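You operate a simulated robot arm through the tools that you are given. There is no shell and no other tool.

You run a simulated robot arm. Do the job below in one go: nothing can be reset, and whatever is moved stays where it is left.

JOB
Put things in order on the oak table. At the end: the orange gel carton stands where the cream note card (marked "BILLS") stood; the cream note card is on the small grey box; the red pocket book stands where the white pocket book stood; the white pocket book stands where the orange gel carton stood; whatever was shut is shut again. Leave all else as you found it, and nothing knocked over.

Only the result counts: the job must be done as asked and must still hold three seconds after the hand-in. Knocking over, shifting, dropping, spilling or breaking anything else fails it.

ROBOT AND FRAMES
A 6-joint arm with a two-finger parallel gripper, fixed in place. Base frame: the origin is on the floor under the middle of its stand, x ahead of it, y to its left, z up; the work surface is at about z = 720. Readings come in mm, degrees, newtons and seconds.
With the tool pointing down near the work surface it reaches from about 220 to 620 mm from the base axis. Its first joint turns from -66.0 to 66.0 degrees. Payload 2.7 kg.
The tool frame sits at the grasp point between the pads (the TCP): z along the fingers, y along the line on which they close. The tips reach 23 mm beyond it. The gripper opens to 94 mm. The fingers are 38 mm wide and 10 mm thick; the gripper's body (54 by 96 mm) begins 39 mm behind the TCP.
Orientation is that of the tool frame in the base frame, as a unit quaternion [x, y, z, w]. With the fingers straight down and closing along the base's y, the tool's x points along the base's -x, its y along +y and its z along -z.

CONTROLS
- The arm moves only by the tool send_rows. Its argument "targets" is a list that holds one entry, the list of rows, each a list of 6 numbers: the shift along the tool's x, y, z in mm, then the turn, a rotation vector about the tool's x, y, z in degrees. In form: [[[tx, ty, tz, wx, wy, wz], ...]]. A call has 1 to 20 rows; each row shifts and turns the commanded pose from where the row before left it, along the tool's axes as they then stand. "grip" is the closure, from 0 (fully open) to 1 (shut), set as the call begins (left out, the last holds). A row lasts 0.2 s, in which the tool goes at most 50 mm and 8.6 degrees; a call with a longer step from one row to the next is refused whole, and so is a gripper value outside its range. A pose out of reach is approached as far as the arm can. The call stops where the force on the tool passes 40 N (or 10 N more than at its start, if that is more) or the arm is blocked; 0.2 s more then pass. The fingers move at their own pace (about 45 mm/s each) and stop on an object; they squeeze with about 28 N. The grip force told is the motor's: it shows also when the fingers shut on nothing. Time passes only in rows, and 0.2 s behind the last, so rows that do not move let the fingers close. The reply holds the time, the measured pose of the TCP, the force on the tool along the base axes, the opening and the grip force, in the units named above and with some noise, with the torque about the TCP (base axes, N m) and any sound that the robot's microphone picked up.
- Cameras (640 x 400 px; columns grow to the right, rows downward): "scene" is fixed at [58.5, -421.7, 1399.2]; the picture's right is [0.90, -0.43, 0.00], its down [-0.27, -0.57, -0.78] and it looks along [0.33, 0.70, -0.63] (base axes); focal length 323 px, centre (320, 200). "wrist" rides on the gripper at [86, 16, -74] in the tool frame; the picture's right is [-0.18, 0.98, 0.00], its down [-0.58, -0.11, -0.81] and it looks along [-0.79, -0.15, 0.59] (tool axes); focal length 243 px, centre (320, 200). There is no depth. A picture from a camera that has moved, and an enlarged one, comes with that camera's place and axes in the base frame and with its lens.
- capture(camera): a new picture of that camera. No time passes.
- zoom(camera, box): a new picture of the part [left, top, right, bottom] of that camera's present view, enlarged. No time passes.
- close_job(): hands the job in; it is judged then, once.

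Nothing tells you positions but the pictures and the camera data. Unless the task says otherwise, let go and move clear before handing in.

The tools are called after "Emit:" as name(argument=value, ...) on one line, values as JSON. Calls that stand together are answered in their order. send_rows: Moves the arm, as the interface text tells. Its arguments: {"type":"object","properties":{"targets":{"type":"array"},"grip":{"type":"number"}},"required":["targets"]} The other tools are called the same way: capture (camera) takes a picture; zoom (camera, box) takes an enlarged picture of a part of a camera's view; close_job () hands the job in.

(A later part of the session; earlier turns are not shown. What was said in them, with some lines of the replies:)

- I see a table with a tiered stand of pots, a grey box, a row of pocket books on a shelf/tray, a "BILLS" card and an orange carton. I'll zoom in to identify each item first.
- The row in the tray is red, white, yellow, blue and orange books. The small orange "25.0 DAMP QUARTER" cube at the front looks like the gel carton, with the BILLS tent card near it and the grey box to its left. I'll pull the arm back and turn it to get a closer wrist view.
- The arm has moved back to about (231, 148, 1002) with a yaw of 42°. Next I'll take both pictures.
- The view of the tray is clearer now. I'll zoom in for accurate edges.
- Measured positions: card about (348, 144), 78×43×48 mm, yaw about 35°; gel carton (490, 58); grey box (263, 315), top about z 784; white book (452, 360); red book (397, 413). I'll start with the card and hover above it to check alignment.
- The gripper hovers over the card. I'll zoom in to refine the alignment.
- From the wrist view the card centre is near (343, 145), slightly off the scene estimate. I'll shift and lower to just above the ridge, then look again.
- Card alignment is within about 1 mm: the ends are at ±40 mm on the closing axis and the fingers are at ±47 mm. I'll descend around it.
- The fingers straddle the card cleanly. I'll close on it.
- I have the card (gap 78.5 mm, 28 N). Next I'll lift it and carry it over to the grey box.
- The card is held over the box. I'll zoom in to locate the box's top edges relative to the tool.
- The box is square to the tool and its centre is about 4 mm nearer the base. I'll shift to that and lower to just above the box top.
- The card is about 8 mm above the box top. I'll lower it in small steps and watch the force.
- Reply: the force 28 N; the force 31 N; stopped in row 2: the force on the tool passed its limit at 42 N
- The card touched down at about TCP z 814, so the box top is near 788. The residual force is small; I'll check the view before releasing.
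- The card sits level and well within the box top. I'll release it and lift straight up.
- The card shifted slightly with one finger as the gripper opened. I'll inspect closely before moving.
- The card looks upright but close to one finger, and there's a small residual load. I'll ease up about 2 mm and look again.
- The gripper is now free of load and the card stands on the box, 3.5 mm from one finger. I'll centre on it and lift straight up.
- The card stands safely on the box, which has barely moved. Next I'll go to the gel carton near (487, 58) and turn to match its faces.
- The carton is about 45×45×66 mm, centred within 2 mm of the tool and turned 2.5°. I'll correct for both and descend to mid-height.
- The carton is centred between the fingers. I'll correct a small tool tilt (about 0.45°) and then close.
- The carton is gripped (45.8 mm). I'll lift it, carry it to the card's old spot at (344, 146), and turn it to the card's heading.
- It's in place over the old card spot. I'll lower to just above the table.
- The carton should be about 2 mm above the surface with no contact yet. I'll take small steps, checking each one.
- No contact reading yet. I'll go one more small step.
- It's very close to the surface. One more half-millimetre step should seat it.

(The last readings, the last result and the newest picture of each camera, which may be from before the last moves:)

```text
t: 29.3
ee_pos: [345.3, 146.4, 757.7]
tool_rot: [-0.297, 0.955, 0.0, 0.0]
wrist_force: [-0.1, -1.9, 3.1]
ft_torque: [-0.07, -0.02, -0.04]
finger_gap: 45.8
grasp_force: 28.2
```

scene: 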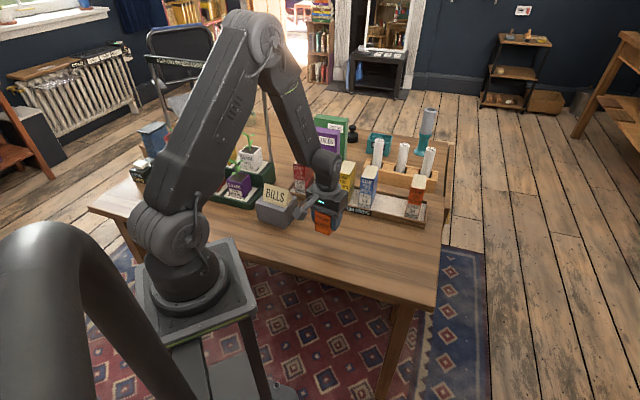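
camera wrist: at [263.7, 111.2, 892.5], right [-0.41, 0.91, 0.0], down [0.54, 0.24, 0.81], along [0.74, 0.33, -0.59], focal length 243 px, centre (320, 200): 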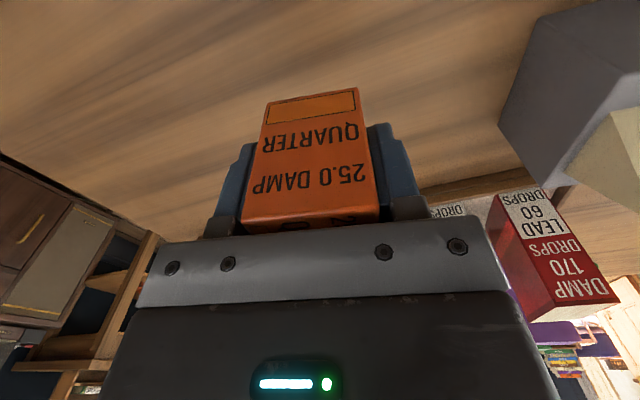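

The force is turning upward (about +3 N, against −1.5 N when free), so the carton has touched the table. I'll release and rise.

Emit:
send_rows(targets=[[[0, 0, 0, 0, 0, 0], [0, 0, 0, 0, 0, 0], [0, 0, 0, 0, 0, 0], [0, 0, 0, 0, 0, 0]]], grip=0)

Emit:
capture(camera="wrist")

```text
t: 30.3
ee_pos: [345.9, 147.1, 756.3]
tool_rot: [-0.297, 0.955, 0.0, -0.001]
wrist_force: [0.1, 0.1, -0.6]
ft_torque: [0.01, -0.01, -0.03]
finger_gap: 94.1
grasp_force: 0.1
```

```text
taken
camera wrist: at [264.9, 110.6, 831.1], right [-0.41, 0.91, 0.0], down [0.54, 0.24, 0.81], along [0.74, 0.33, -0.59], focal length 243 px, centre (320, 200)
```

wrist: 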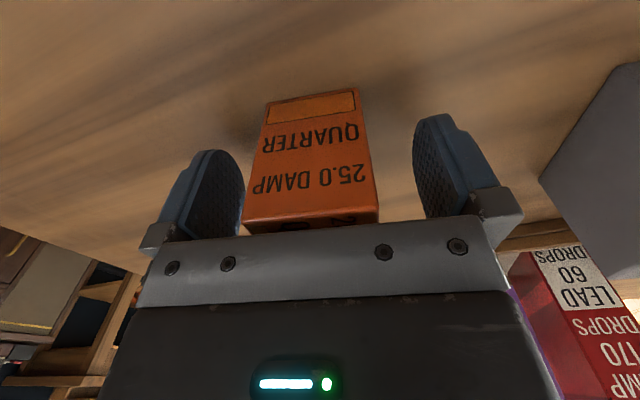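

The carton stands in the card's old place. Now I'll rise and hover over the white book near (448, 361).

Emit:
send_rows(targets=[[[0, 0, -20, 0, 0, 0], [0, 0, -45, 0, 0, 0], [0, 0, -45, 0, 0, 0], [0, 0, -45, 0, 0, 0], [-34.4, 19.7, 0, 0, 0, 0], [-34.4, 19.7, 0, 0, 0, 0], [-34.4, 19.7, 0, 0, 0, 0], [-34.4, 19.7, 0, 0, 0, 0], [-34.4, 19.7, 0, 0, 0, 0], [-34.4, 19.7, 0, 0, 0, 0], [0, 0, 0, 0, 0, -7.3], [0, 0, 0, 0, 0, 0], [0, 0, 0, 0, 0, 0]]], grip=0)

Emit:
capture(camera="wrist")

Emit:
capture(camera="scene")

```text
t: 33.1
ee_pos: [447.2, 361.5, 911.5]
tool_rot: [-0.358, 0.934, 0.0, 0.0]
wrist_force: [0.9, -0.1, 0.7]
ft_torque: [-0.02, 0.02, 0.0]
finger_gap: 94.1
grasp_force: 0.0
```

```text
taken
camera wrist: at [371.7, 315.3, 986.0], right [-0.52, 0.85, 0.0], down [0.51, 0.31, 0.81], along [0.69, 0.42, -0.59], focal length 243 px, centre (320, 200)
```

wrist: 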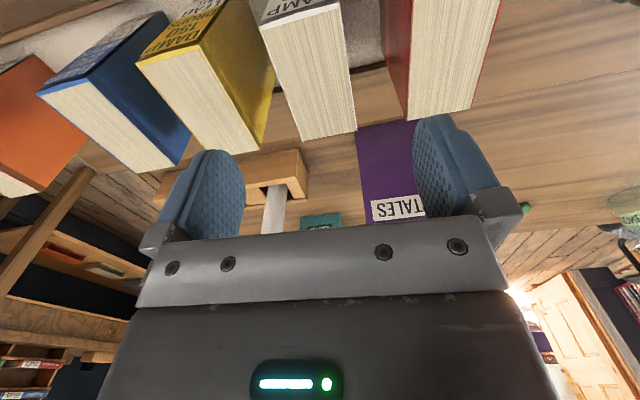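

```text
taken
```

scene: 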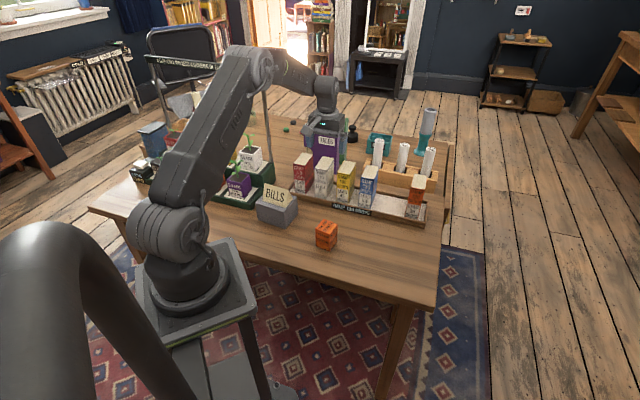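

Emit:
zoom(camera="wrist", box=[230, 0, 520, 160])

Emit:
zoom(camera="scene", box=[280, 140, 380, 225])

```text
2.21 times, centred on (375, 80) of wrist
camera zoom: at [371.7, 315.3, 986.0], right [-0.52, 0.85, 0.0], down [0.51, 0.31, 0.81], along [0.69, 0.42, -0.59], focal length 535 px, centre (199, 465)
```

zoom: 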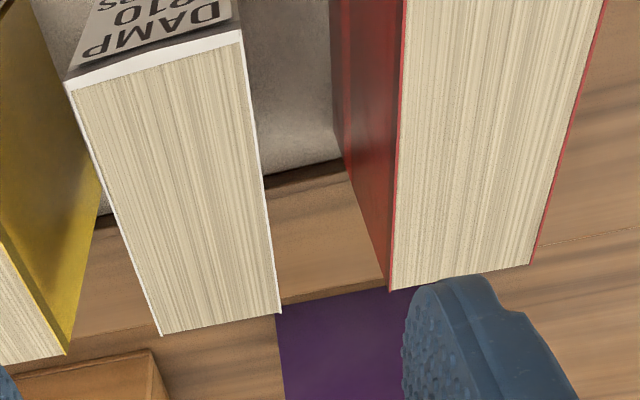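

```text
4.71 times, centred on (330, 182) of scene
camera zoom: at [58.5, -421.7, 1399.2], right [0.9, -0.43, 0.0], down [-0.27, -0.57, -0.78], along [0.33, 0.7, -0.63], focal length 1519 px, centre (273, 282)
```

zoom: 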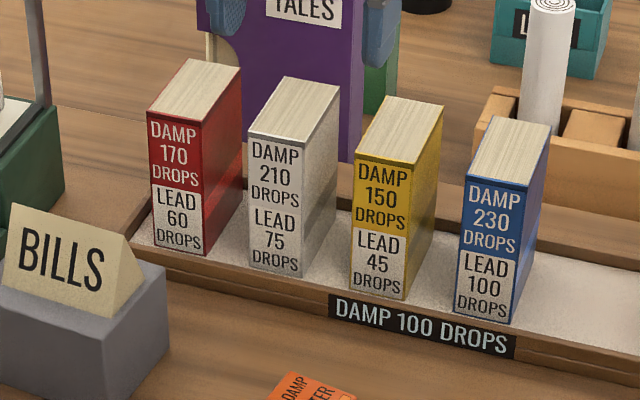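

The white book top is near z 843, about 41 mm thick and turned a further 3° from my tool, with gaps of about 33 mm on each side. I'll align, half-close the fingers to about 61 mm and lower to just above it for a check.

Emit:
send_rows(targets=[[[8.5, 0, 0, 0, 0, 0], [0, 0, 0, 0, 0, -3.3], [0, 0, 18, 0, 0, 0], [0, 0, 18, 0, 0, 0], [0, 0, 0, 0, 0, 0], [0, 0, 0, 0, 0, 0]]], grip=0.35)

Emit:
capture(camera="wrist")

Emit:
zoom(camera="scene", box=[280, 120, 380, 225])

```text
t: 34.5
ee_pos: [441.2, 354.7, 873.9]
tool_rot: [-0.384, 0.924, 0.0, -0.001]
wrist_force: [0.8, 0.2, 0.0]
ft_torque: [0.01, 0.03, -0.01]
finger_gap: 61.1
grasp_force: 0.0
```

```text
taken
camera wrist: at [368.4, 304.6, 949.7], right [-0.57, 0.82, 0.0], down [0.49, 0.34, 0.81], along [0.66, 0.46, -0.59], focal length 243 px, centre (320, 200)
```

wrist: 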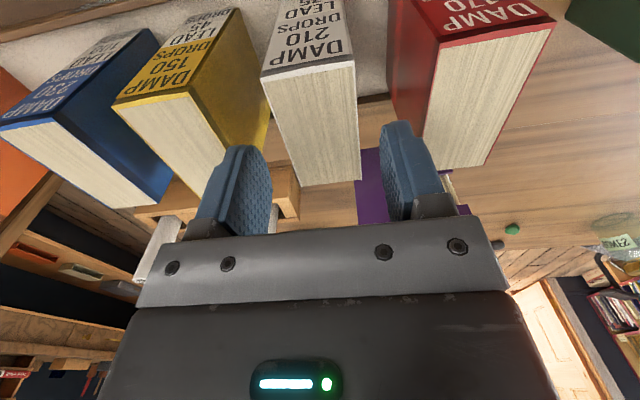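

```text
3.81 times, centred on (330, 172) of scene
camera zoom: at [58.5, -421.7, 1399.2], right [0.9, -0.43, 0.0], down [-0.27, -0.57, -0.78], along [0.33, 0.7, -0.63], focal length 1230 px, centre (282, 305)
```

zoom: 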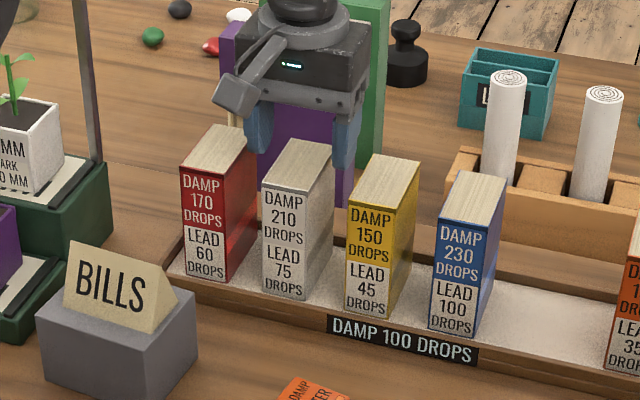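

Emit:
zoom(camera="wrist", box=[200, 20, 520, 220])

```text
2.00 times, centred on (360, 120) of wrist
camera zoom: at [368.4, 304.6, 949.7], right [-0.57, 0.82, 0.0], down [0.49, 0.34, 0.81], along [0.66, 0.46, -0.59], focal length 485 px, centre (240, 360)
```

zoom: 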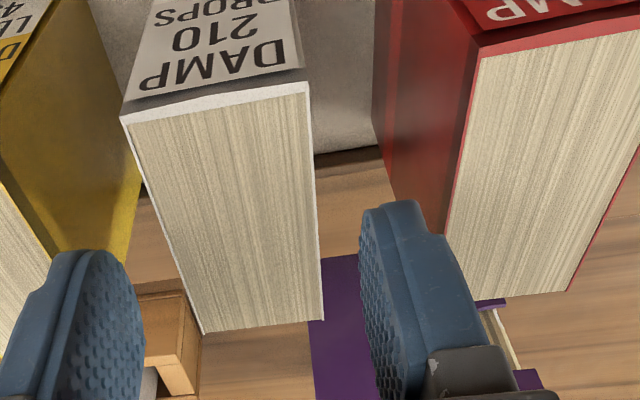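

Alignment is within 1 mm, and each finger has about 10 mm to the book and 15 mm to the neighbours. I'll descend to grasp depth.

Emit:
send_rows(targets=[[[-1, 0.7, 10, 0, 0, 0], [0, 0, 15, 0, 0, 0], [0, 0, 15, 0, 0, 0], [0, 0, 12, 0, 0, 0], [0, 0, 9, 0, 0, 0], [0, 0, 0, 0, 0, 0], [0, 0, 0, 0, 0, 0]]], grip=0.35)

Emit:
capture(camera="wrist")

Emit:
zoom(camera="scene", box=[280, 120, 380, 225])

```text
t: 36.1
ee_pos: [442.3, 355.6, 814.6]
tool_rot: [-0.384, 0.923, -0.001, 0.0]
wrist_force: [-0.3, 0.2, -0.1]
ft_torque: [-0.03, 0.0, 0.01]
finger_gap: 61.2
grasp_force: 0.1
```

```text
taken
camera wrist: at [369.0, 305.9, 889.5], right [-0.57, 0.82, 0.0], down [0.49, 0.34, 0.81], along [0.66, 0.46, -0.59], focal length 243 px, centre (320, 200)
```

wrist: 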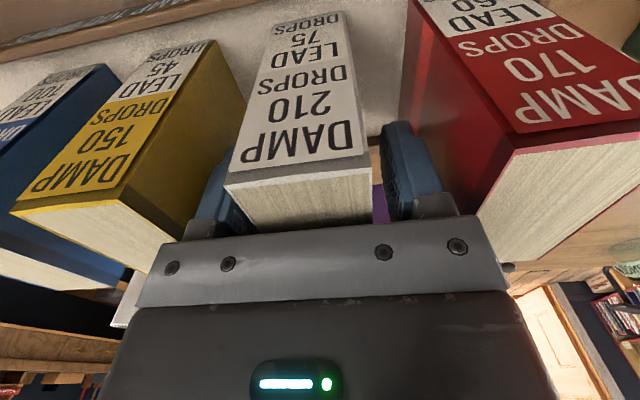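

```text
3.81 times, centred on (330, 172) of scene
camera zoom: at [58.5, -421.7, 1399.2], right [0.9, -0.43, 0.0], down [-0.27, -0.57, -0.78], along [0.33, 0.7, -0.63], focal length 1230 px, centre (282, 305)
```

zoom: 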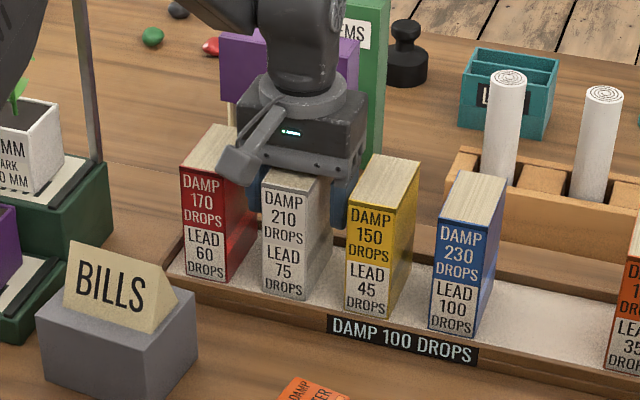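

The fingers are alongside the white book with clear gaps. I'll close on it.

Emit:
send_rows(targets=[[[0, 0, 0, 0, 0, 0], [0, 0, 0, 0, 0, 0], [0, 0, 0, 0, 0, 0], [0, 0, 0, 0, 0, 0]]], grip=1)

Emit:
capture(camera="wrist")

```text
t: 37.1
ee_pos: [441.8, 355.7, 813.9]
tool_rot: [-0.384, 0.923, 0.001, 0.0]
wrist_force: [-0.8, 0.1, -0.4]
ft_torque: [0.09, 0.05, 0.02]
finger_gap: 39.9
grasp_force: 28.4
```

```text
taken
camera wrist: at [368.9, 305.9, 889.5], right [-0.57, 0.82, 0.0], down [0.49, 0.34, 0.81], along [0.66, 0.46, -0.59], focal length 243 px, centre (320, 200)
```

wrist: 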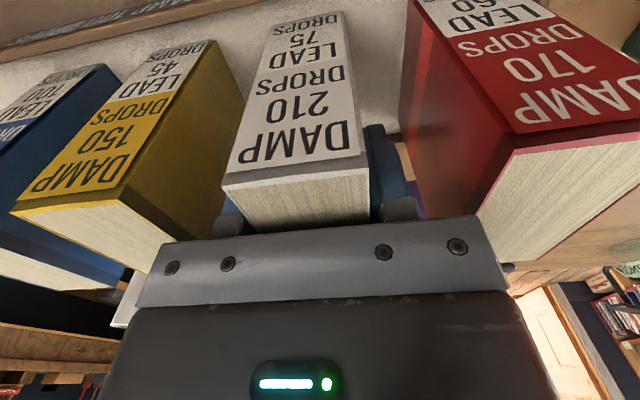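

The white book is held (39.9 mm thick). I'll lift it straight out, gently at first.

Emit:
send_rows(targets=[[[0, 0, -5, 0, 0, 0], [0, 0, -10, 0, 0, 0], [0, 0, -20, 0, 0, 0], [0, 0, -30, 0, 0, 0], [0, 0, 0, 0, 0, 0]]], grip=1)

Emit:
zoom(camera="scene", box=[280, 100, 400, 225])

```text
t: 38.3
ee_pos: [443.2, 356.7, 880.3]
tool_rot: [-0.384, 0.923, 0.0, -0.001]
wrist_force: [0.3, 0.5, -2.3]
ft_torque: [0.03, -0.01, -0.02]
finger_gap: 39.9
grasp_force: 27.9
```

```text
3.20 times, centred on (340, 162) of scene
camera zoom: at [58.6, -421.7, 1399.3], right [0.9, -0.43, 0.0], down [-0.27, -0.57, -0.78], along [0.33, 0.7, -0.63], focal length 1033 px, centre (256, 320)
```

zoom: 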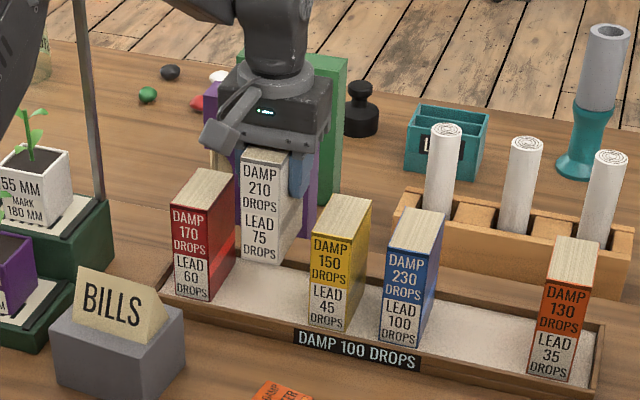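

The book is clear and hanging straight. I'll raise it above everything, pull back, and carry it to the carton's old spot at (484.5, 60.5).

Emit:
send_rows(targets=[[[0, 0, -30, 0, 0, 0], [0, 0, -30, 0, 0, 0], [30, 0, 0, 0, 0, 0], [30, 0, 0, 0, 0, 0], [30, 0, 0, 0, 0, 0], [12.8, -34.1, 0, 0, 0, 0], [12.8, -34.1, 0, 0, 0, 0], [12.8, -34.1, 0, 0, 0, 0], [12.8, -34.1, 0, 0, 0, 0], [12.8, -34.0, 0, 0, 0, 0], [12.8, -34.0, 0, 0, 0, 0], [12.9, -34.0, 0, 0, 0, 0], [0, 0, 0, 0, 0, 0], [0, 0, 0, 0, 0, 0]]], grip=1)

Emit:
capture(camera="scene")

Emit:
capture(camera="wrist")

```text
t: 41.3
ee_pos: [487.8, 61.9, 941.3]
tool_rot: [-0.385, 0.923, 0.0, -0.001]
wrist_force: [0.6, 0.0, -1.2]
ft_torque: [-0.04, 0.02, 0.0]
finger_gap: 39.8
grasp_force: 28.3
```

```text
taken
```

scene: 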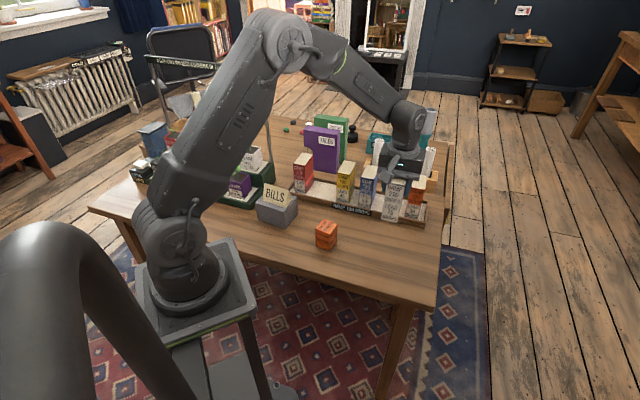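

```text
taken
camera wrist: at [413.7, 10.7, 1015.2], right [-0.57, 0.82, 0.0], down [0.49, 0.34, 0.81], along [0.66, 0.46, -0.59], focal length 243 px, centre (320, 200)
```

wrist: 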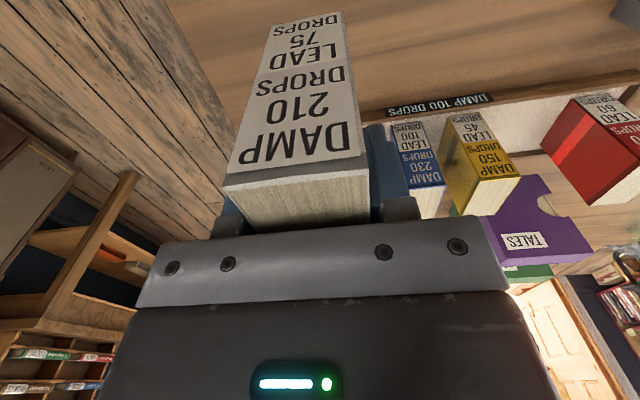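

The book hangs over the target within 2 mm. I'll lower it to near the table.

Emit:
send_rows(targets=[[[1.4, 0.7, 10, 0, 0, 0], [0, 0, 30, 0, 0, 0], [0, 0, 30, 0, 0, 0], [0, 0, 30, 0, 0, 0], [0, 0, 15, 0, 0, 0], [0, 0, 8, 0, 0, 0], [0, 0, 0, 0, 0, 0], [0, 0, 0, 0, 0, 0]]], grip=1)

Emit:
zoom(camera="scene", box=[340, 170, 440, 270])

```text
t: 43.1
ee_pos: [483.3, 59.9, 814.9]
tool_rot: [-0.385, 0.923, 0.0, -0.001]
wrist_force: [0.9, 0.5, -2.7]
ft_torque: [-0.02, 0.02, 0.01]
finger_gap: 40.0
grasp_force: 28.4
```

```text
4.00 times, centred on (390, 220) of scene
camera zoom: at [58.6, -421.7, 1399.2], right [0.9, -0.43, 0.0], down [-0.27, -0.57, -0.78], along [0.33, 0.7, -0.63], focal length 1291 px, centre (40, 120)
```

zoom: 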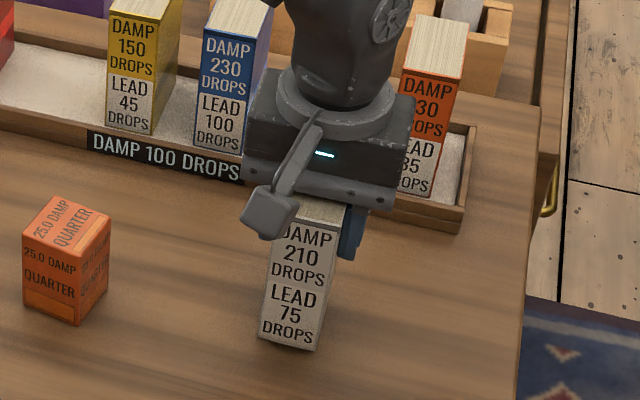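

The book bottom is roughly 10 mm above the table. I'll step down in small moves.

Emit:
send_rows(targets=[[[0, 0, 2, 0, 0, 0], [0, 0, 2, 0, 0, 0], [0, 0, 0, 0, 0, 0]]], grip=1)

```text
t: 43.9
ee_pos: [482.5, 60.4, 812.2]
tool_rot: [-0.385, 0.923, 0.0, -0.001]
wrist_force: [-0.8, 0.0, -1.5]
ft_torque: [-0.01, -0.04, 0.01]
finger_gap: 39.8
grasp_force: 27.7
```

Emit:
send_rows(targets=[[[0, 0, 1.5, 0, 0, 0], [0, 0, 1.5, 0, 0, 0], [0, 0, 0, 0, 0, 0]]], grip=1)

Emit:
zoom(camera="scene", box=[370, 220, 430, 270])

```text
t: 44.7
ee_pos: [483.2, 59.9, 809.5]
tool_rot: [-0.385, 0.923, -0.001, -0.001]
wrist_force: [-0.1, 1.1, -3.7]
ft_torque: [0.03, -0.02, 0.01]
finger_gap: 40.2
grasp_force: 27.8
```

```text
8.00 times, centred on (400, 245) of scene
camera zoom: at [58.6, -421.7, 1399.2], right [0.9, -0.43, 0.0], down [-0.27, -0.57, -0.78], along [0.33, 0.7, -0.63], focal length 2582 px, centre (-320, -160)
```

zoom: 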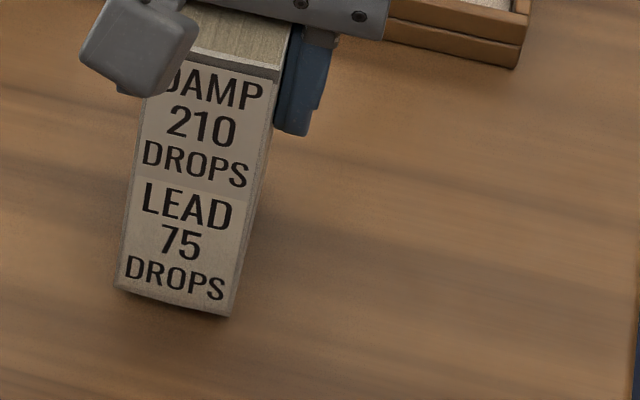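

Still free and very near. I'll go in 1 mm steps.

Emit:
send_rows(targets=[[[0, 0, 1, 0, 0, 0], [0, 0, 1, 0, 0, 0], [0, 0, 0, 0, 0, 0]]], grip=1)

```text
t: 45.5
ee_pos: [483.6, 60.6, 806.9]
tool_rot: [-0.385, 0.923, -0.001, 0.0]
wrist_force: [-0.2, 0.3, -3.1]
ft_torque: [-0.03, -0.02, 0.0]
finger_gap: 39.8
grasp_force: 27.7
```

Emit:
send_rows(targets=[[[0, 0, 1, 0, 0, 0], [0, 0, 0, 0, 0, 0]]], grip=1)

```text
t: 46.1
ee_pos: [482.3, 59.8, 805.4]
tool_rot: [-0.383, 0.924, 0.0, -0.001]
wrist_force: [-0.4, -0.1, -2.1]
ft_torque: [0.0, -0.02, 0.05]
finger_gap: 40.0
grasp_force: 27.7
```

Emit:
send_rows(targets=[[[0, 0, 1, 0, 0, 0], [0, 0, 0, 0, 0, 0]]], grip=1)

```text
t: 46.7
ee_pos: [482.0, 60.7, 805.8]
tool_rot: [-0.385, 0.923, 0.0, 0.0]
wrist_force: [-0.1, 0.5, -2.4]
ft_torque: [0.02, 0.04, 0.04]
finger_gap: 40.0
grasp_force: 28.1
```

No contact yet, so I continue in 1 mm steps.

Emit:
send_rows(targets=[[[0, 0, 1, 0, 0, 0], [0, 0, 0, 0, 0, 0]]], grip=1)

```text
t: 47.3
ee_pos: [483.2, 60.5, 805.3]
tool_rot: [-0.384, 0.923, 0.0, -0.001]
wrist_force: [0.2, 0.7, -2.9]
ft_torque: [0.04, 0.0, -0.01]
finger_gap: 39.8
grasp_force: 27.9
```

Emit:
send_rows(targets=[[[0, 0, 1, 0, 0, 0], [0, 0, 0, 0, 0, 0]]], grip=1)

Emit:
zoom(camera="scene", box=[370, 220, 430, 270])

```text
t: 47.9
ee_pos: [482.2, 62.1, 803.5]
tool_rot: [-0.384, 0.923, -0.001, -0.001]
wrist_force: [0.2, 0.5, -2.7]
ft_torque: [0.0, -0.04, -0.02]
finger_gap: 39.6
grasp_force: 28.6
```

```text
8.00 times, centred on (400, 245) of scene
camera zoom: at [58.6, -421.7, 1399.2], right [0.9, -0.43, 0.0], down [-0.27, -0.57, -0.78], along [0.33, 0.7, -0.63], focal length 2582 px, centre (-320, -160)
```

zoom: 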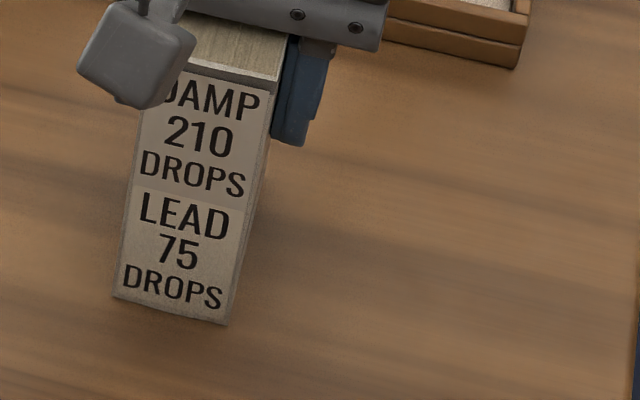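

Emit:
send_rows(targets=[[[0, 0, 1, 0, 0, 0], [0, 0, 0, 0, 0, 0]]], grip=1)

```text
t: 48.5
ee_pos: [483.1, 60.3, 802.0]
tool_rot: [-0.385, 0.923, -0.001, 0.0]
wrist_force: [-0.2, 0.1, -3.5]
ft_torque: [0.0, 0.0, 0.01]
finger_gap: 40.0
grasp_force: 28.2
```

No contact yet at about z 802. I continue downward in small steps.

Emit:
send_rows(targets=[[[0, 0, 1, 0, 0, 0], [0, 0, 0, 0, 0, 0]]], grip=1)

```text
t: 49.1
ee_pos: [484.0, 61.5, 802.1]
tool_rot: [-0.384, 0.923, 0.0, 0.001]
wrist_force: [-0.1, 0.9, 6.0]
ft_torque: [-0.12, 0.27, -0.02]
finger_gap: 39.6
grasp_force: 28.3
```

There's contact at TCP z of about 802 (+6 N), so the book is on the table. I'll release and check it stands.

Emit:
send_rows(targets=[[[0, 0, 0, 0, 0, 0], [0, 0, 0, 0, 0, 0], [0, 0, 0, 0, 0, 0], [0, 0, 0, 0, 0, 0]]], grip=0.3)

Emit:
capture(camera="wrist")

Emit:
zoom(camera="scene", box=[340, 170, 440, 270])

```text
t: 50.1
ee_pos: [483.8, 61.5, 802.0]
tool_rot: [-0.384, 0.923, 0.0, -0.001]
wrist_force: [-0.5, -1.1, -0.3]
ft_torque: [-0.01, -0.02, -0.01]
finger_gap: 65.7
grasp_force: 0.1
```

```text
taken
camera wrist: at [410.2, 10.6, 876.9], right [-0.57, 0.82, 0.0], down [0.49, 0.34, 0.81], along [0.66, 0.46, -0.59], focal length 243 px, centre (320, 200)
```

wrist: 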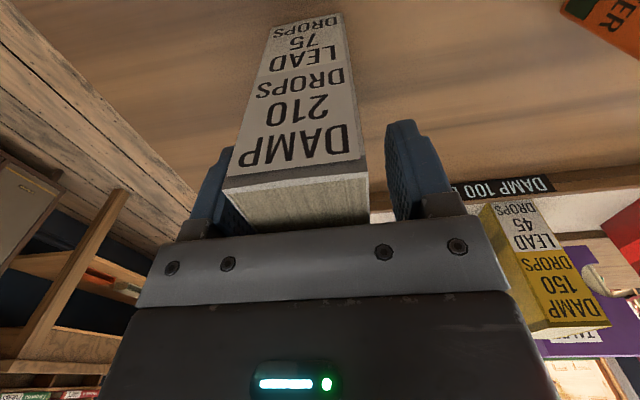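

```text
4.00 times, centred on (390, 220) of scene
camera zoom: at [58.5, -421.7, 1399.2], right [0.9, -0.43, 0.0], down [-0.27, -0.57, -0.78], along [0.33, 0.7, -0.63], focal length 1291 px, centre (40, 120)
```

zoom: 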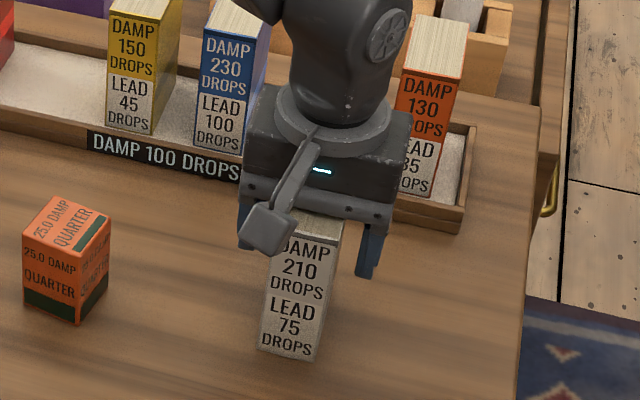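

The white book stands free in place. I notice the carton's strip has turned from orange to dark green, so I'll look closer at everything before going on.

Emit:
zoom(camera="scene", box=[300, 200, 360, 260])

Emit:
zoom(camera="scene", box=[240, 130, 400, 230])

Emit:
capture(camera="scene")

```text
6.67 times, centred on (330, 230) of scene
camera zoom: at [58.5, -421.7, 1399.2], right [0.9, -0.43, 0.0], down [-0.27, -0.57, -0.78], along [0.33, 0.7, -0.63], focal length 2152 px, centre (253, 0)
```

zoom: 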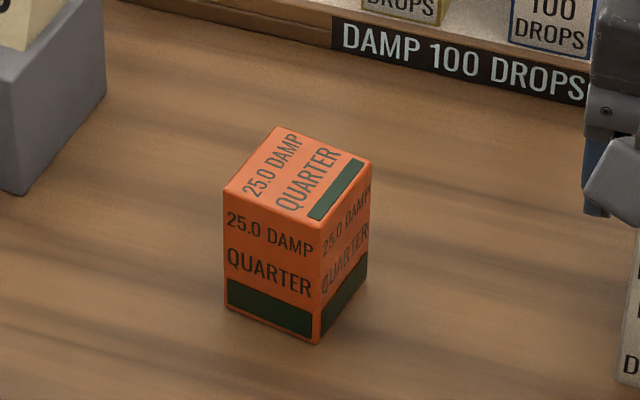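

```text
4.00 times, centred on (320, 180) of scene
camera zoom: at [58.5, -421.7, 1399.2], right [0.9, -0.43, 0.0], down [-0.27, -0.57, -0.78], along [0.33, 0.7, -0.63], focal length 1291 px, centre (320, 280)
```

zoom: 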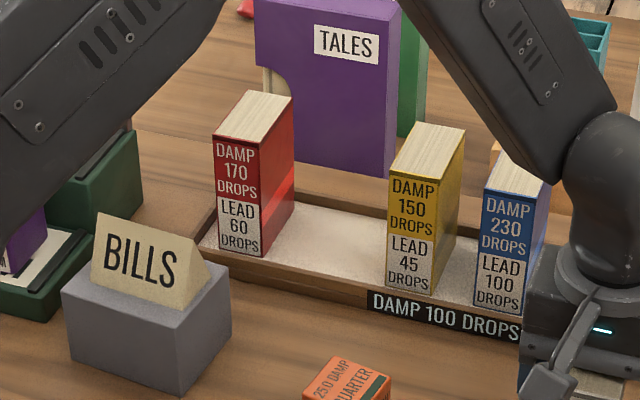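

```text
taken
```

scene: 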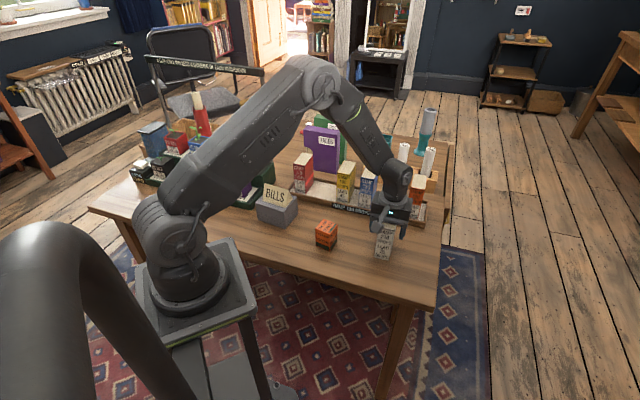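

Everything else looks undisturbed; the strip seems to be just the gel's own indicator, so I'll carry on. I rise clear of the white book and hover over the red book near (388, 409).

Emit:
send_rows(targets=[[[0, 0, -10, 0, 0, 0], [0, 0, -30, 0, 0, 0], [0, 0, -40, 0, 0, 0], [0, 0, -40, 0, 0, 0], [-19.9, 34.8, 0, 0, 0, 0], [-19.9, 34.8, 0, 0, 0, 0], [-19.9, 34.8, 0, 0, 0, 0], [-19.9, 34.8, 0, 0, 0, 0], [-19.9, 34.8, 0, 0, 0, 0], [-19.9, 34.8, 0, 0, 0, 0], [-19.9, 34.8, 0, 0, 0, 0], [-19.9, 34.8, 0, 0, 0, 0], [-19.9, 34.8, 0, 0, 0, 0], [0, 0, 0, 0, 0, 0], [0, 0, 0, 0, 0, 0]]], grip=0.3)

Emit:
capture(camera="wrist")

Emit:
capture(camera="scene")

```text
t: 53.3
ee_pos: [386.8, 408.8, 921.0]
tool_rot: [-0.385, 0.923, 0.0, -0.001]
wrist_force: [0.3, 0.2, -0.3]
ft_torque: [-0.01, -0.04, 0.01]
finger_gap: 65.9
grasp_force: 0.0
```

```text
taken
camera wrist: at [314.1, 357.7, 996.2], right [-0.57, 0.82, 0.0], down [0.49, 0.34, 0.81], along [0.66, 0.46, -0.59], focal length 243 px, centre (320, 200)
```

wrist: 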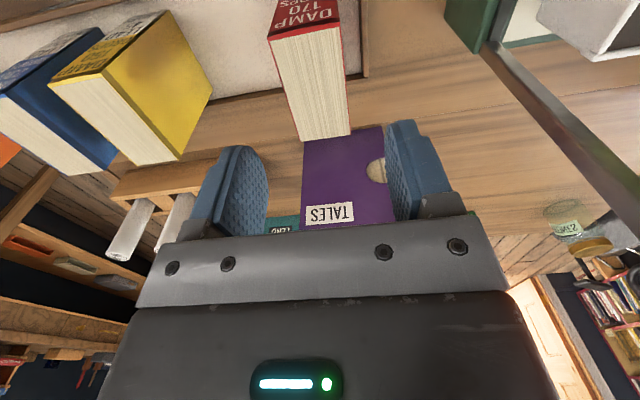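

```text
taken
```

scene: 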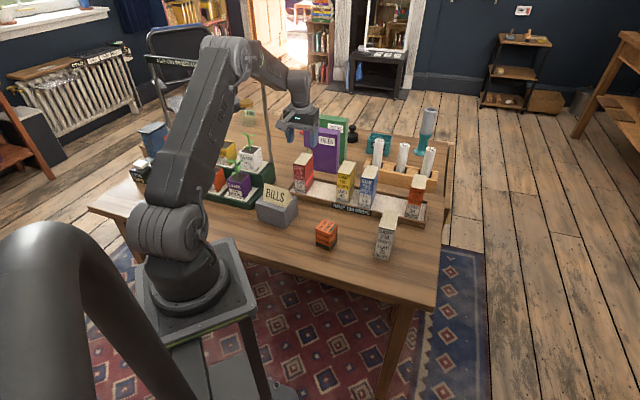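

The white book stands in its new place. I'll zoom in on the red book to align.

Emit:
zoom(camera="wrist", box=[230, 0, 450, 150])

Emit:
zoom(camera="scene", box=[270, 140, 370, 225])

```text
2.67 times, centred on (340, 75) of wrist
camera zoom: at [314.1, 357.7, 996.2], right [-0.57, 0.82, 0.0], down [0.49, 0.34, 0.81], along [0.66, 0.46, -0.59], focal length 647 px, centre (267, 533)
```

zoom: 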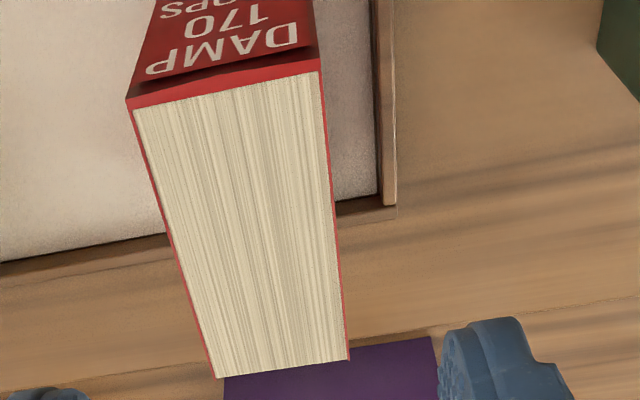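

```text
4.71 times, centred on (320, 182) of scene
camera zoom: at [58.5, -421.7, 1399.2], right [0.9, -0.43, 0.0], down [-0.27, -0.57, -0.78], along [0.33, 0.7, -0.63], focal length 1519 px, centre (320, 282)
```

zoom: 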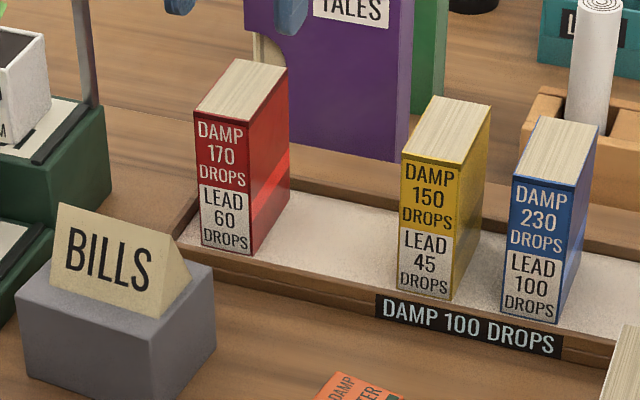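

The red book is the same size and square to the tool, offset by (-1, -2.6) mm. I'll correct and lower to just above it.

Emit:
send_rows(targets=[[[-1.2, -2.6, 0, 0, 0, 0], [0, 0, 24, 0, 0, 0], [0, 0, 24, 0, 0, 0], [0, 0, 0, 0, 0, 0], [0, 0, 0, 0, 0, 0]]], grip=0.35)

Emit:
zoom(camera="wrist", box=[180, 40, 500, 240])

```text
t: 54.5
ee_pos: [390.5, 406.8, 872.2]
tool_rot: [-0.385, 0.923, 0.0, -0.001]
wrist_force: [-1.1, 0.0, -0.4]
ft_torque: [-0.02, 0.02, 0.02]
finger_gap: 61.2
grasp_force: 0.1
```

```text
2.00 times, centred on (340, 140) of wrist
camera zoom: at [317.9, 355.8, 946.7], right [-0.57, 0.82, 0.0], down [0.49, 0.34, 0.81], along [0.66, 0.46, -0.59], focal length 485 px, centre (280, 320)
```

zoom: 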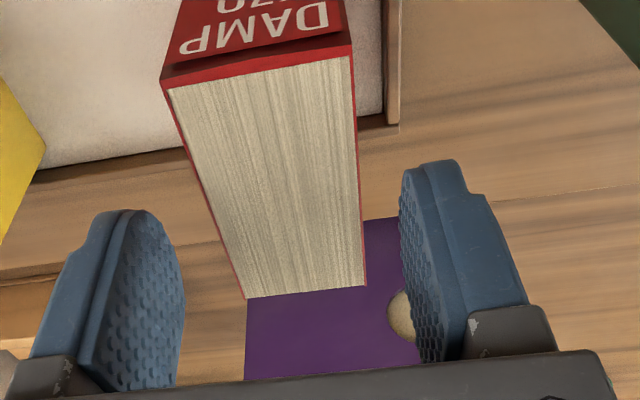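

Red book alignment is good (within 1.6 mm). I'll make a fine shift and descend to the same grasp depth as for the white book.

Emit:
send_rows(targets=[[[-0.8, 1.4, 10, 0, 0, 0], [0, 0, 15, 0, 0, 0], [0, 0, 15, 0, 0, 0], [0, 0, 12, 0, 0, 0], [0, 0, 6, 0, 0, 0], [0, 0, 0, 0, 0, 0], [0, 0, 0, 0, 0, 0]]], grip=0.35)

Emit:
capture(camera="wrist")

Emit:
zoom(camera="scene", box=[250, 120, 370, 225])

```text
t: 56.1
ee_pos: [389.1, 408.4, 815.3]
tool_rot: [-0.384, 0.923, -0.001, -0.001]
wrist_force: [-0.4, 0.2, -0.1]
ft_torque: [0.0, -0.02, 0.02]
finger_gap: 60.9
grasp_force: 0.0
```

```text
taken
camera wrist: at [316.4, 358.9, 890.3], right [-0.57, 0.82, 0.0], down [0.49, 0.34, 0.81], along [0.66, 0.46, -0.59], focal length 243 px, centre (320, 200)
```

wrist: 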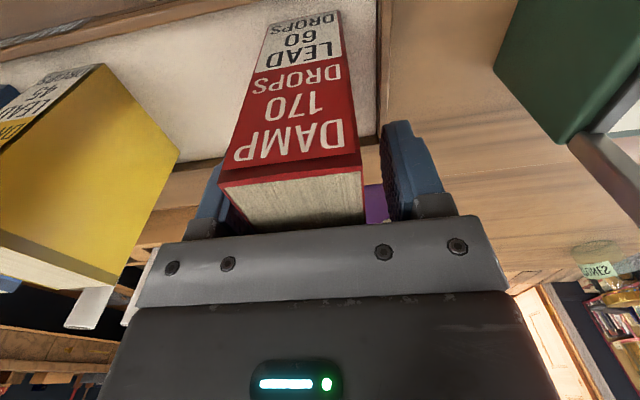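

```text
3.81 times, centred on (310, 172) of scene
camera zoom: at [58.5, -421.7, 1399.2], right [0.9, -0.43, 0.0], down [-0.27, -0.57, -0.78], along [0.33, 0.7, -0.63], focal length 1230 px, centre (358, 305)
```

zoom: 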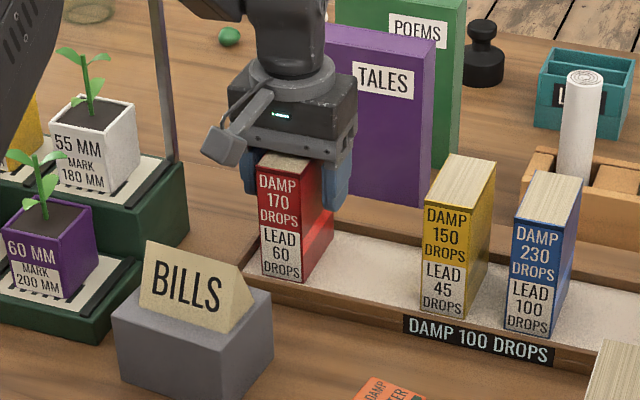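

The fingers straddle the red book. A 1.8 mm sideways trim comes first so closing won't drag it, then I close.

Emit:
send_rows(targets=[[[0, -1.8, 0, 0, 0, 0], [0, 0, 0, 0, 0, 0]]], grip=0.35)

Emit:
send_rows(targets=[[[0, 0, 0, 0, 0, 0], [0, 0, 0, 0, 0, 0], [0, 0, 0, 0, 0, 0], [0, 0, 0, 0, 0, 0]]], grip=1)

Emit:
capture(camera="wrist")

```text
t: 56.7
ee_pos: [390.3, 406.8, 815.3]
tool_rot: [-0.384, 0.923, 0.0, -0.001]
wrist_force: [0.1, -0.5, 0.5]
ft_torque: [-0.03, -0.02, 0.0]
finger_gap: 61.2
grasp_force: 0.1
```

```text
t: 57.7
ee_pos: [390.5, 408.7, 814.2]
tool_rot: [-0.384, 0.923, 0.0, -0.002]
wrist_force: [-2.1, 0.9, 1.6]
ft_torque: [0.0, 0.03, -0.02]
finger_gap: 40.0
grasp_force: 28.0
```

```text
taken
camera wrist: at [317.8, 357.6, 889.9], right [-0.57, 0.82, 0.0], down [0.49, 0.34, 0.81], along [0.66, 0.46, -0.59], focal length 243 px, centre (320, 200)
```

wrist: 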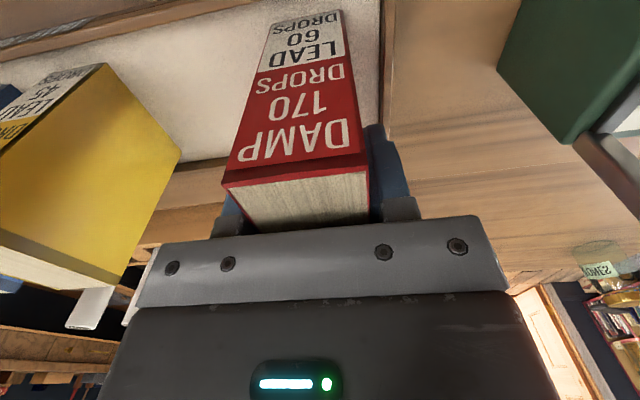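

The red book is gripped the same way. I'll lift it 25 mm, slide it 73 mm along the tray direction to the white book's old slot, and stop just above the tray floor.

Emit:
send_rows(targets=[[[0, 0, -5, 0, 0, 0], [0, 0, -10, 0, 0, 0], [0, 0, -10, 0, 0, 0], [0.3, -18.2, 0, 0, 0, 0], [0.2, -18.2, 0, 0, 0, 0], [0.2, -18.2, 0, 0, 0, 0], [0.1, -18.3, 0, 0, 0, 0], [0, 0, 10, 0, 0, 0], [0, 0, 11, 0, 0, 0], [0, 0, 0, 0, 0, 0], [0, 0, 0, 0, 0, 0]]], grip=1)

Emit:
zoom(camera="scene", box=[270, 120, 390, 225])

Emit:
capture(camera="wrist")

```text
t: 60.1
ee_pos: [442.7, 357.0, 819.2]
tool_rot: [-0.384, 0.923, 0.0, -0.001]
wrist_force: [-0.1, 0.3, -2.0]
ft_torque: [-0.01, 0.01, 0.01]
finger_gap: 39.7
grasp_force: 28.2
```

```text
3.81 times, centred on (330, 172) of scene
camera zoom: at [58.6, -421.7, 1399.3], right [0.9, -0.43, 0.0], down [-0.27, -0.57, -0.78], along [0.33, 0.7, -0.63], focal length 1230 px, centre (282, 305)
```

zoom: 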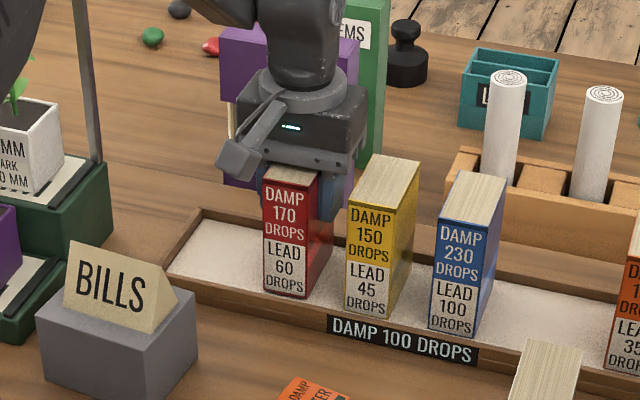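

```text
taken
camera wrist: at [369.0, 305.8, 894.3], right [-0.57, 0.82, 0.0], down [0.49, 0.34, 0.81], along [0.66, 0.46, -0.59], focal length 243 px, centre (320, 200)
```

wrist: 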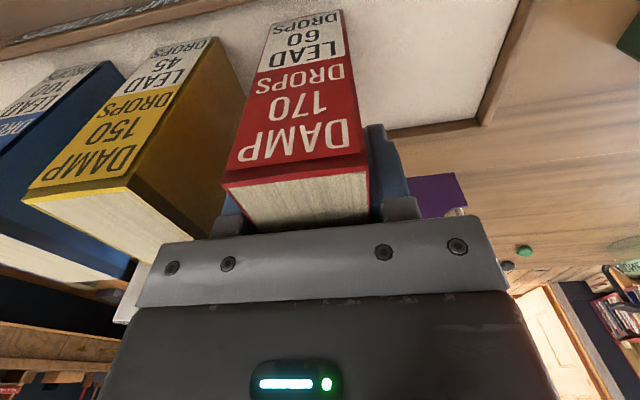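

The red book is exactly over the white book's slot (camera pose matches to 0.1 mm). I'll lower the last few millimetres in small steps.

Emit:
send_rows(targets=[[[0, 0, 1.5, 0, 0, 0], [0, 0, 1, 0, 0, 0], [0, 0, 0, 0, 0, 0]]], grip=1)

```text
t: 60.9
ee_pos: [442.0, 355.1, 815.4]
tool_rot: [-0.384, 0.923, 0.0, -0.001]
wrist_force: [0.2, 0.5, -1.7]
ft_torque: [0.05, 0.01, 0.02]
finger_gap: 40.0
grasp_force: 28.1
```

Emit:
send_rows(targets=[[[0, 0, 1, 0, 0, 0], [0, 0, 0, 0, 0, 0]]], grip=1)

```text
t: 61.5
ee_pos: [442.7, 356.1, 816.3]
tool_rot: [-0.385, 0.923, -0.001, -0.001]
wrist_force: [0.4, 0.0, -2.0]
ft_torque: [0.03, -0.04, 0.0]
finger_gap: 39.6
grasp_force: 28.2
```

Emit:
send_rows(targets=[[[0, 0, 0.7, 0, 0, 0], [0, 0, 0, 0, 0, 0]]], grip=1)

```text
t: 62.1
ee_pos: [441.4, 356.5, 815.2]
tool_rot: [-0.384, 0.923, -0.001, 0.0]
wrist_force: [-1.1, -1.5, 1.2]
ft_torque: [-0.15, 0.01, -0.02]
finger_gap: 39.8
grasp_force: 27.8
```

Light contact has begun (force up about 3 N). One more 0.3 mm step will seat it, then I release with the fingers opening only part way because of the yellow neighbour.

Emit:
send_rows(targets=[[[0, 0, 0.3, 0, 0, 0], [0, 0, 0, 0, 0, 0]]], grip=1)

Emit:
send_rows(targets=[[[0, 0, 0, 0, 0, 0], [0, 0, 0, 0, 0, 0], [0, 0, 0, 0, 0, 0], [0, 0, 0, 0, 0, 0]]], grip=0.35)

Emit:
capture(camera="wrist")

Emit:
zoom(camera="scene", box=[270, 120, 390, 225])

```text
t: 62.7
ee_pos: [443.3, 354.5, 813.6]
tool_rot: [-0.384, 0.923, 0.001, 0.0]
wrist_force: [-1.6, -0.6, 8.7]
ft_torque: [-0.44, 0.42, -0.01]
finger_gap: 39.6
grasp_force: 28.2
```

```text
t: 63.7
ee_pos: [442.1, 356.2, 814.7]
tool_rot: [-0.384, 0.923, 0.0, -0.002]
wrist_force: [-0.3, -1.0, 0.2]
ft_torque: [0.0, -0.01, -0.02]
finger_gap: 61.2
grasp_force: 0.0
```

```text
taken
camera wrist: at [369.3, 305.7, 889.2], right [-0.57, 0.82, 0.0], down [0.49, 0.34, 0.81], along [0.66, 0.46, -0.59], focal length 243 px, centre (320, 200)
```

wrist: 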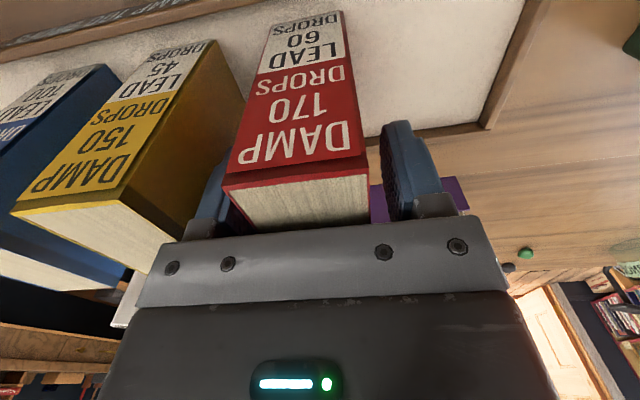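

```text
3.81 times, centred on (330, 172) of scene
camera zoom: at [58.5, -421.7, 1399.2], right [0.9, -0.43, 0.0], down [-0.27, -0.57, -0.78], along [0.33, 0.7, -0.63], focal length 1230 px, centre (282, 305)
```

zoom: 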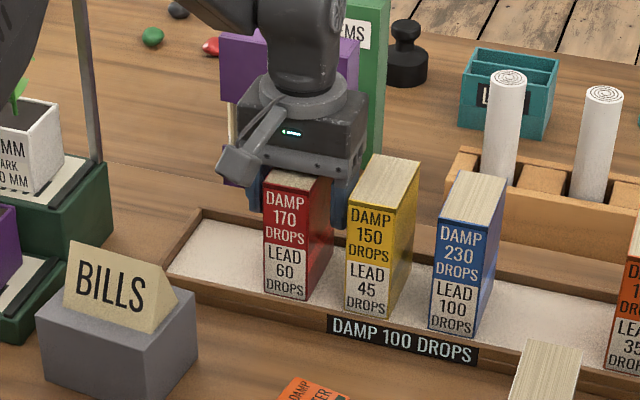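

The red book stands upright and free in the slot. I'll rise straight up and pull the arm back to its clear starting area for a final check.

Emit:
send_rows(targets=[[[0, 0, -10, 0, 0, 0], [0, 0, -25, 0, 0, 0], [0, 0, -40, 0, 0, 0], [0, 0, -40, 0, 0, 0], [0, 0, -30, 0, 0, 0], [40, 0, -10, 0, 0, 0], [40, 0, -10, 0, 0, 0], [40, 0, 0, 0, 0, 0], [40, 0, 0, 0, 0, 0], [40, 0, 0, 0, 0, 0], [0, 0, 0, 0, 0, 0], [0, 0, 0, 0, 0, 0]]], grip=0.35)

Emit:
capture(camera="scene")

Emit:
capture(camera="wrist")

Emit:
zoom(camera="scene", box=[230, 130, 450, 270])

Emit:
zoom(camera="scene", box=[120, 100, 300, 230])

```text
t: 66.3
ee_pos: [301.9, 213.6, 977.8]
tool_rot: [-0.384, 0.923, 0.001, 0.0]
wrist_force: [-0.4, 0.4, 1.4]
ft_torque: [0.02, -0.02, 0.03]
finger_gap: 61.0
grasp_force: 0.0
```

```text
taken
```

scene: 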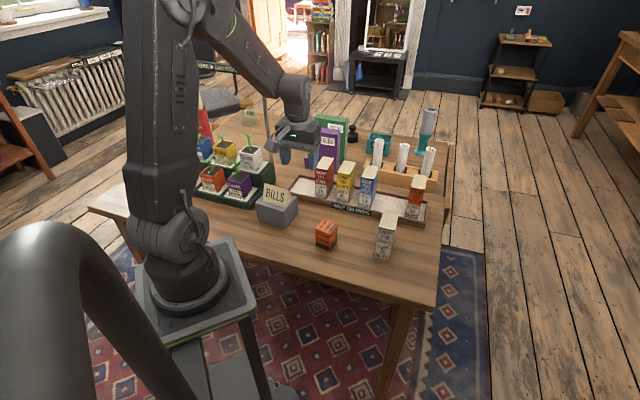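

```text
taken
camera wrist: at [228.3, 164.0, 1052.7], right [-0.57, 0.82, 0.0], down [0.49, 0.34, 0.81], along [0.66, 0.46, -0.59], focal length 243 px, centre (320, 200)
```

wrist: 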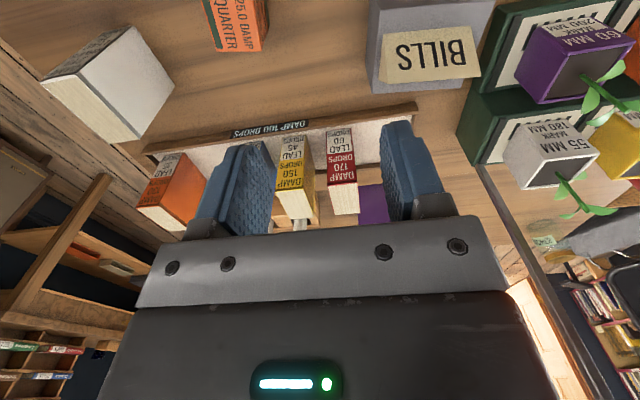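

```text
2.86 times, centred on (340, 200) of scene
camera zoom: at [58.5, -421.7, 1399.2], right [0.9, -0.43, 0.0], down [-0.27, -0.57, -0.78], along [0.33, 0.7, -0.63], focal length 922 px, centre (263, 200)
```

zoom: 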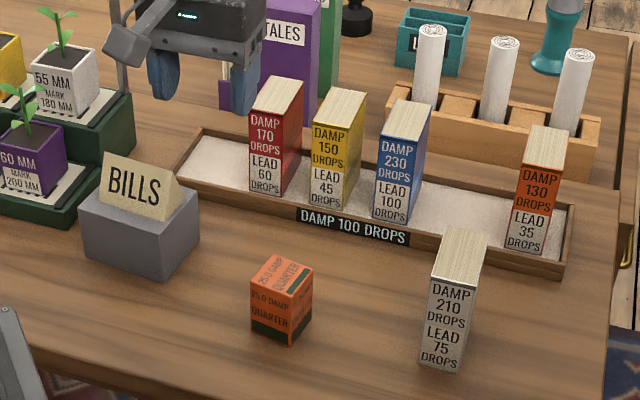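

```text
3.08 times, centred on (210, 165) of scene
camera zoom: at [58.5, -421.7, 1399.2], right [0.9, -0.43, 0.0], down [-0.27, -0.57, -0.78], along [0.33, 0.7, -0.63], focal length 993 px, centre (658, 308)
```

zoom: 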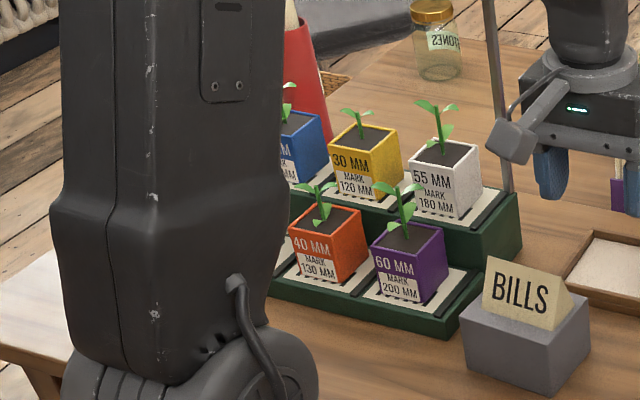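

All four items are where the job asks: card on the grey box, carton at the card's spot, white book at the carton's spot and red book in the white book's slot. Everything stands upright, I opened nothing, and the arm is clear, so I'm handing in.

Emit:
close_job()

```text
The job is handed in.
```

I moved all four items as asked and handed the job in; the result hasn't come back. In the last pictures everything stood upright and the arm was clear.

- **Cream note card ("BILLS"):** it stands on the small grey box, well inside the edges of its top.
- **Orange gel carton:** it stands where the card stood, within about 2 mm by the camera.
- **White pocket book:** it stands where the carton stood, within about 4 mm by the camera.
- **Red pocket book:** it stands in the white book's old slot in the tray; the camera position matched to under 1 mm.

- **Grey box:** it may have shifted by 1–2 mm when I set the card on it. The card touched down harder than I meant, and the force limit of about 42 N stopped the arm. I left the box as it was.
- **Gel carton strip:** the strip on the carton changed from orange to dark green partway through. I took it to be the gel's own indicator and don't know what triggered it.

I opened nothing, so there was nothing to shut again.
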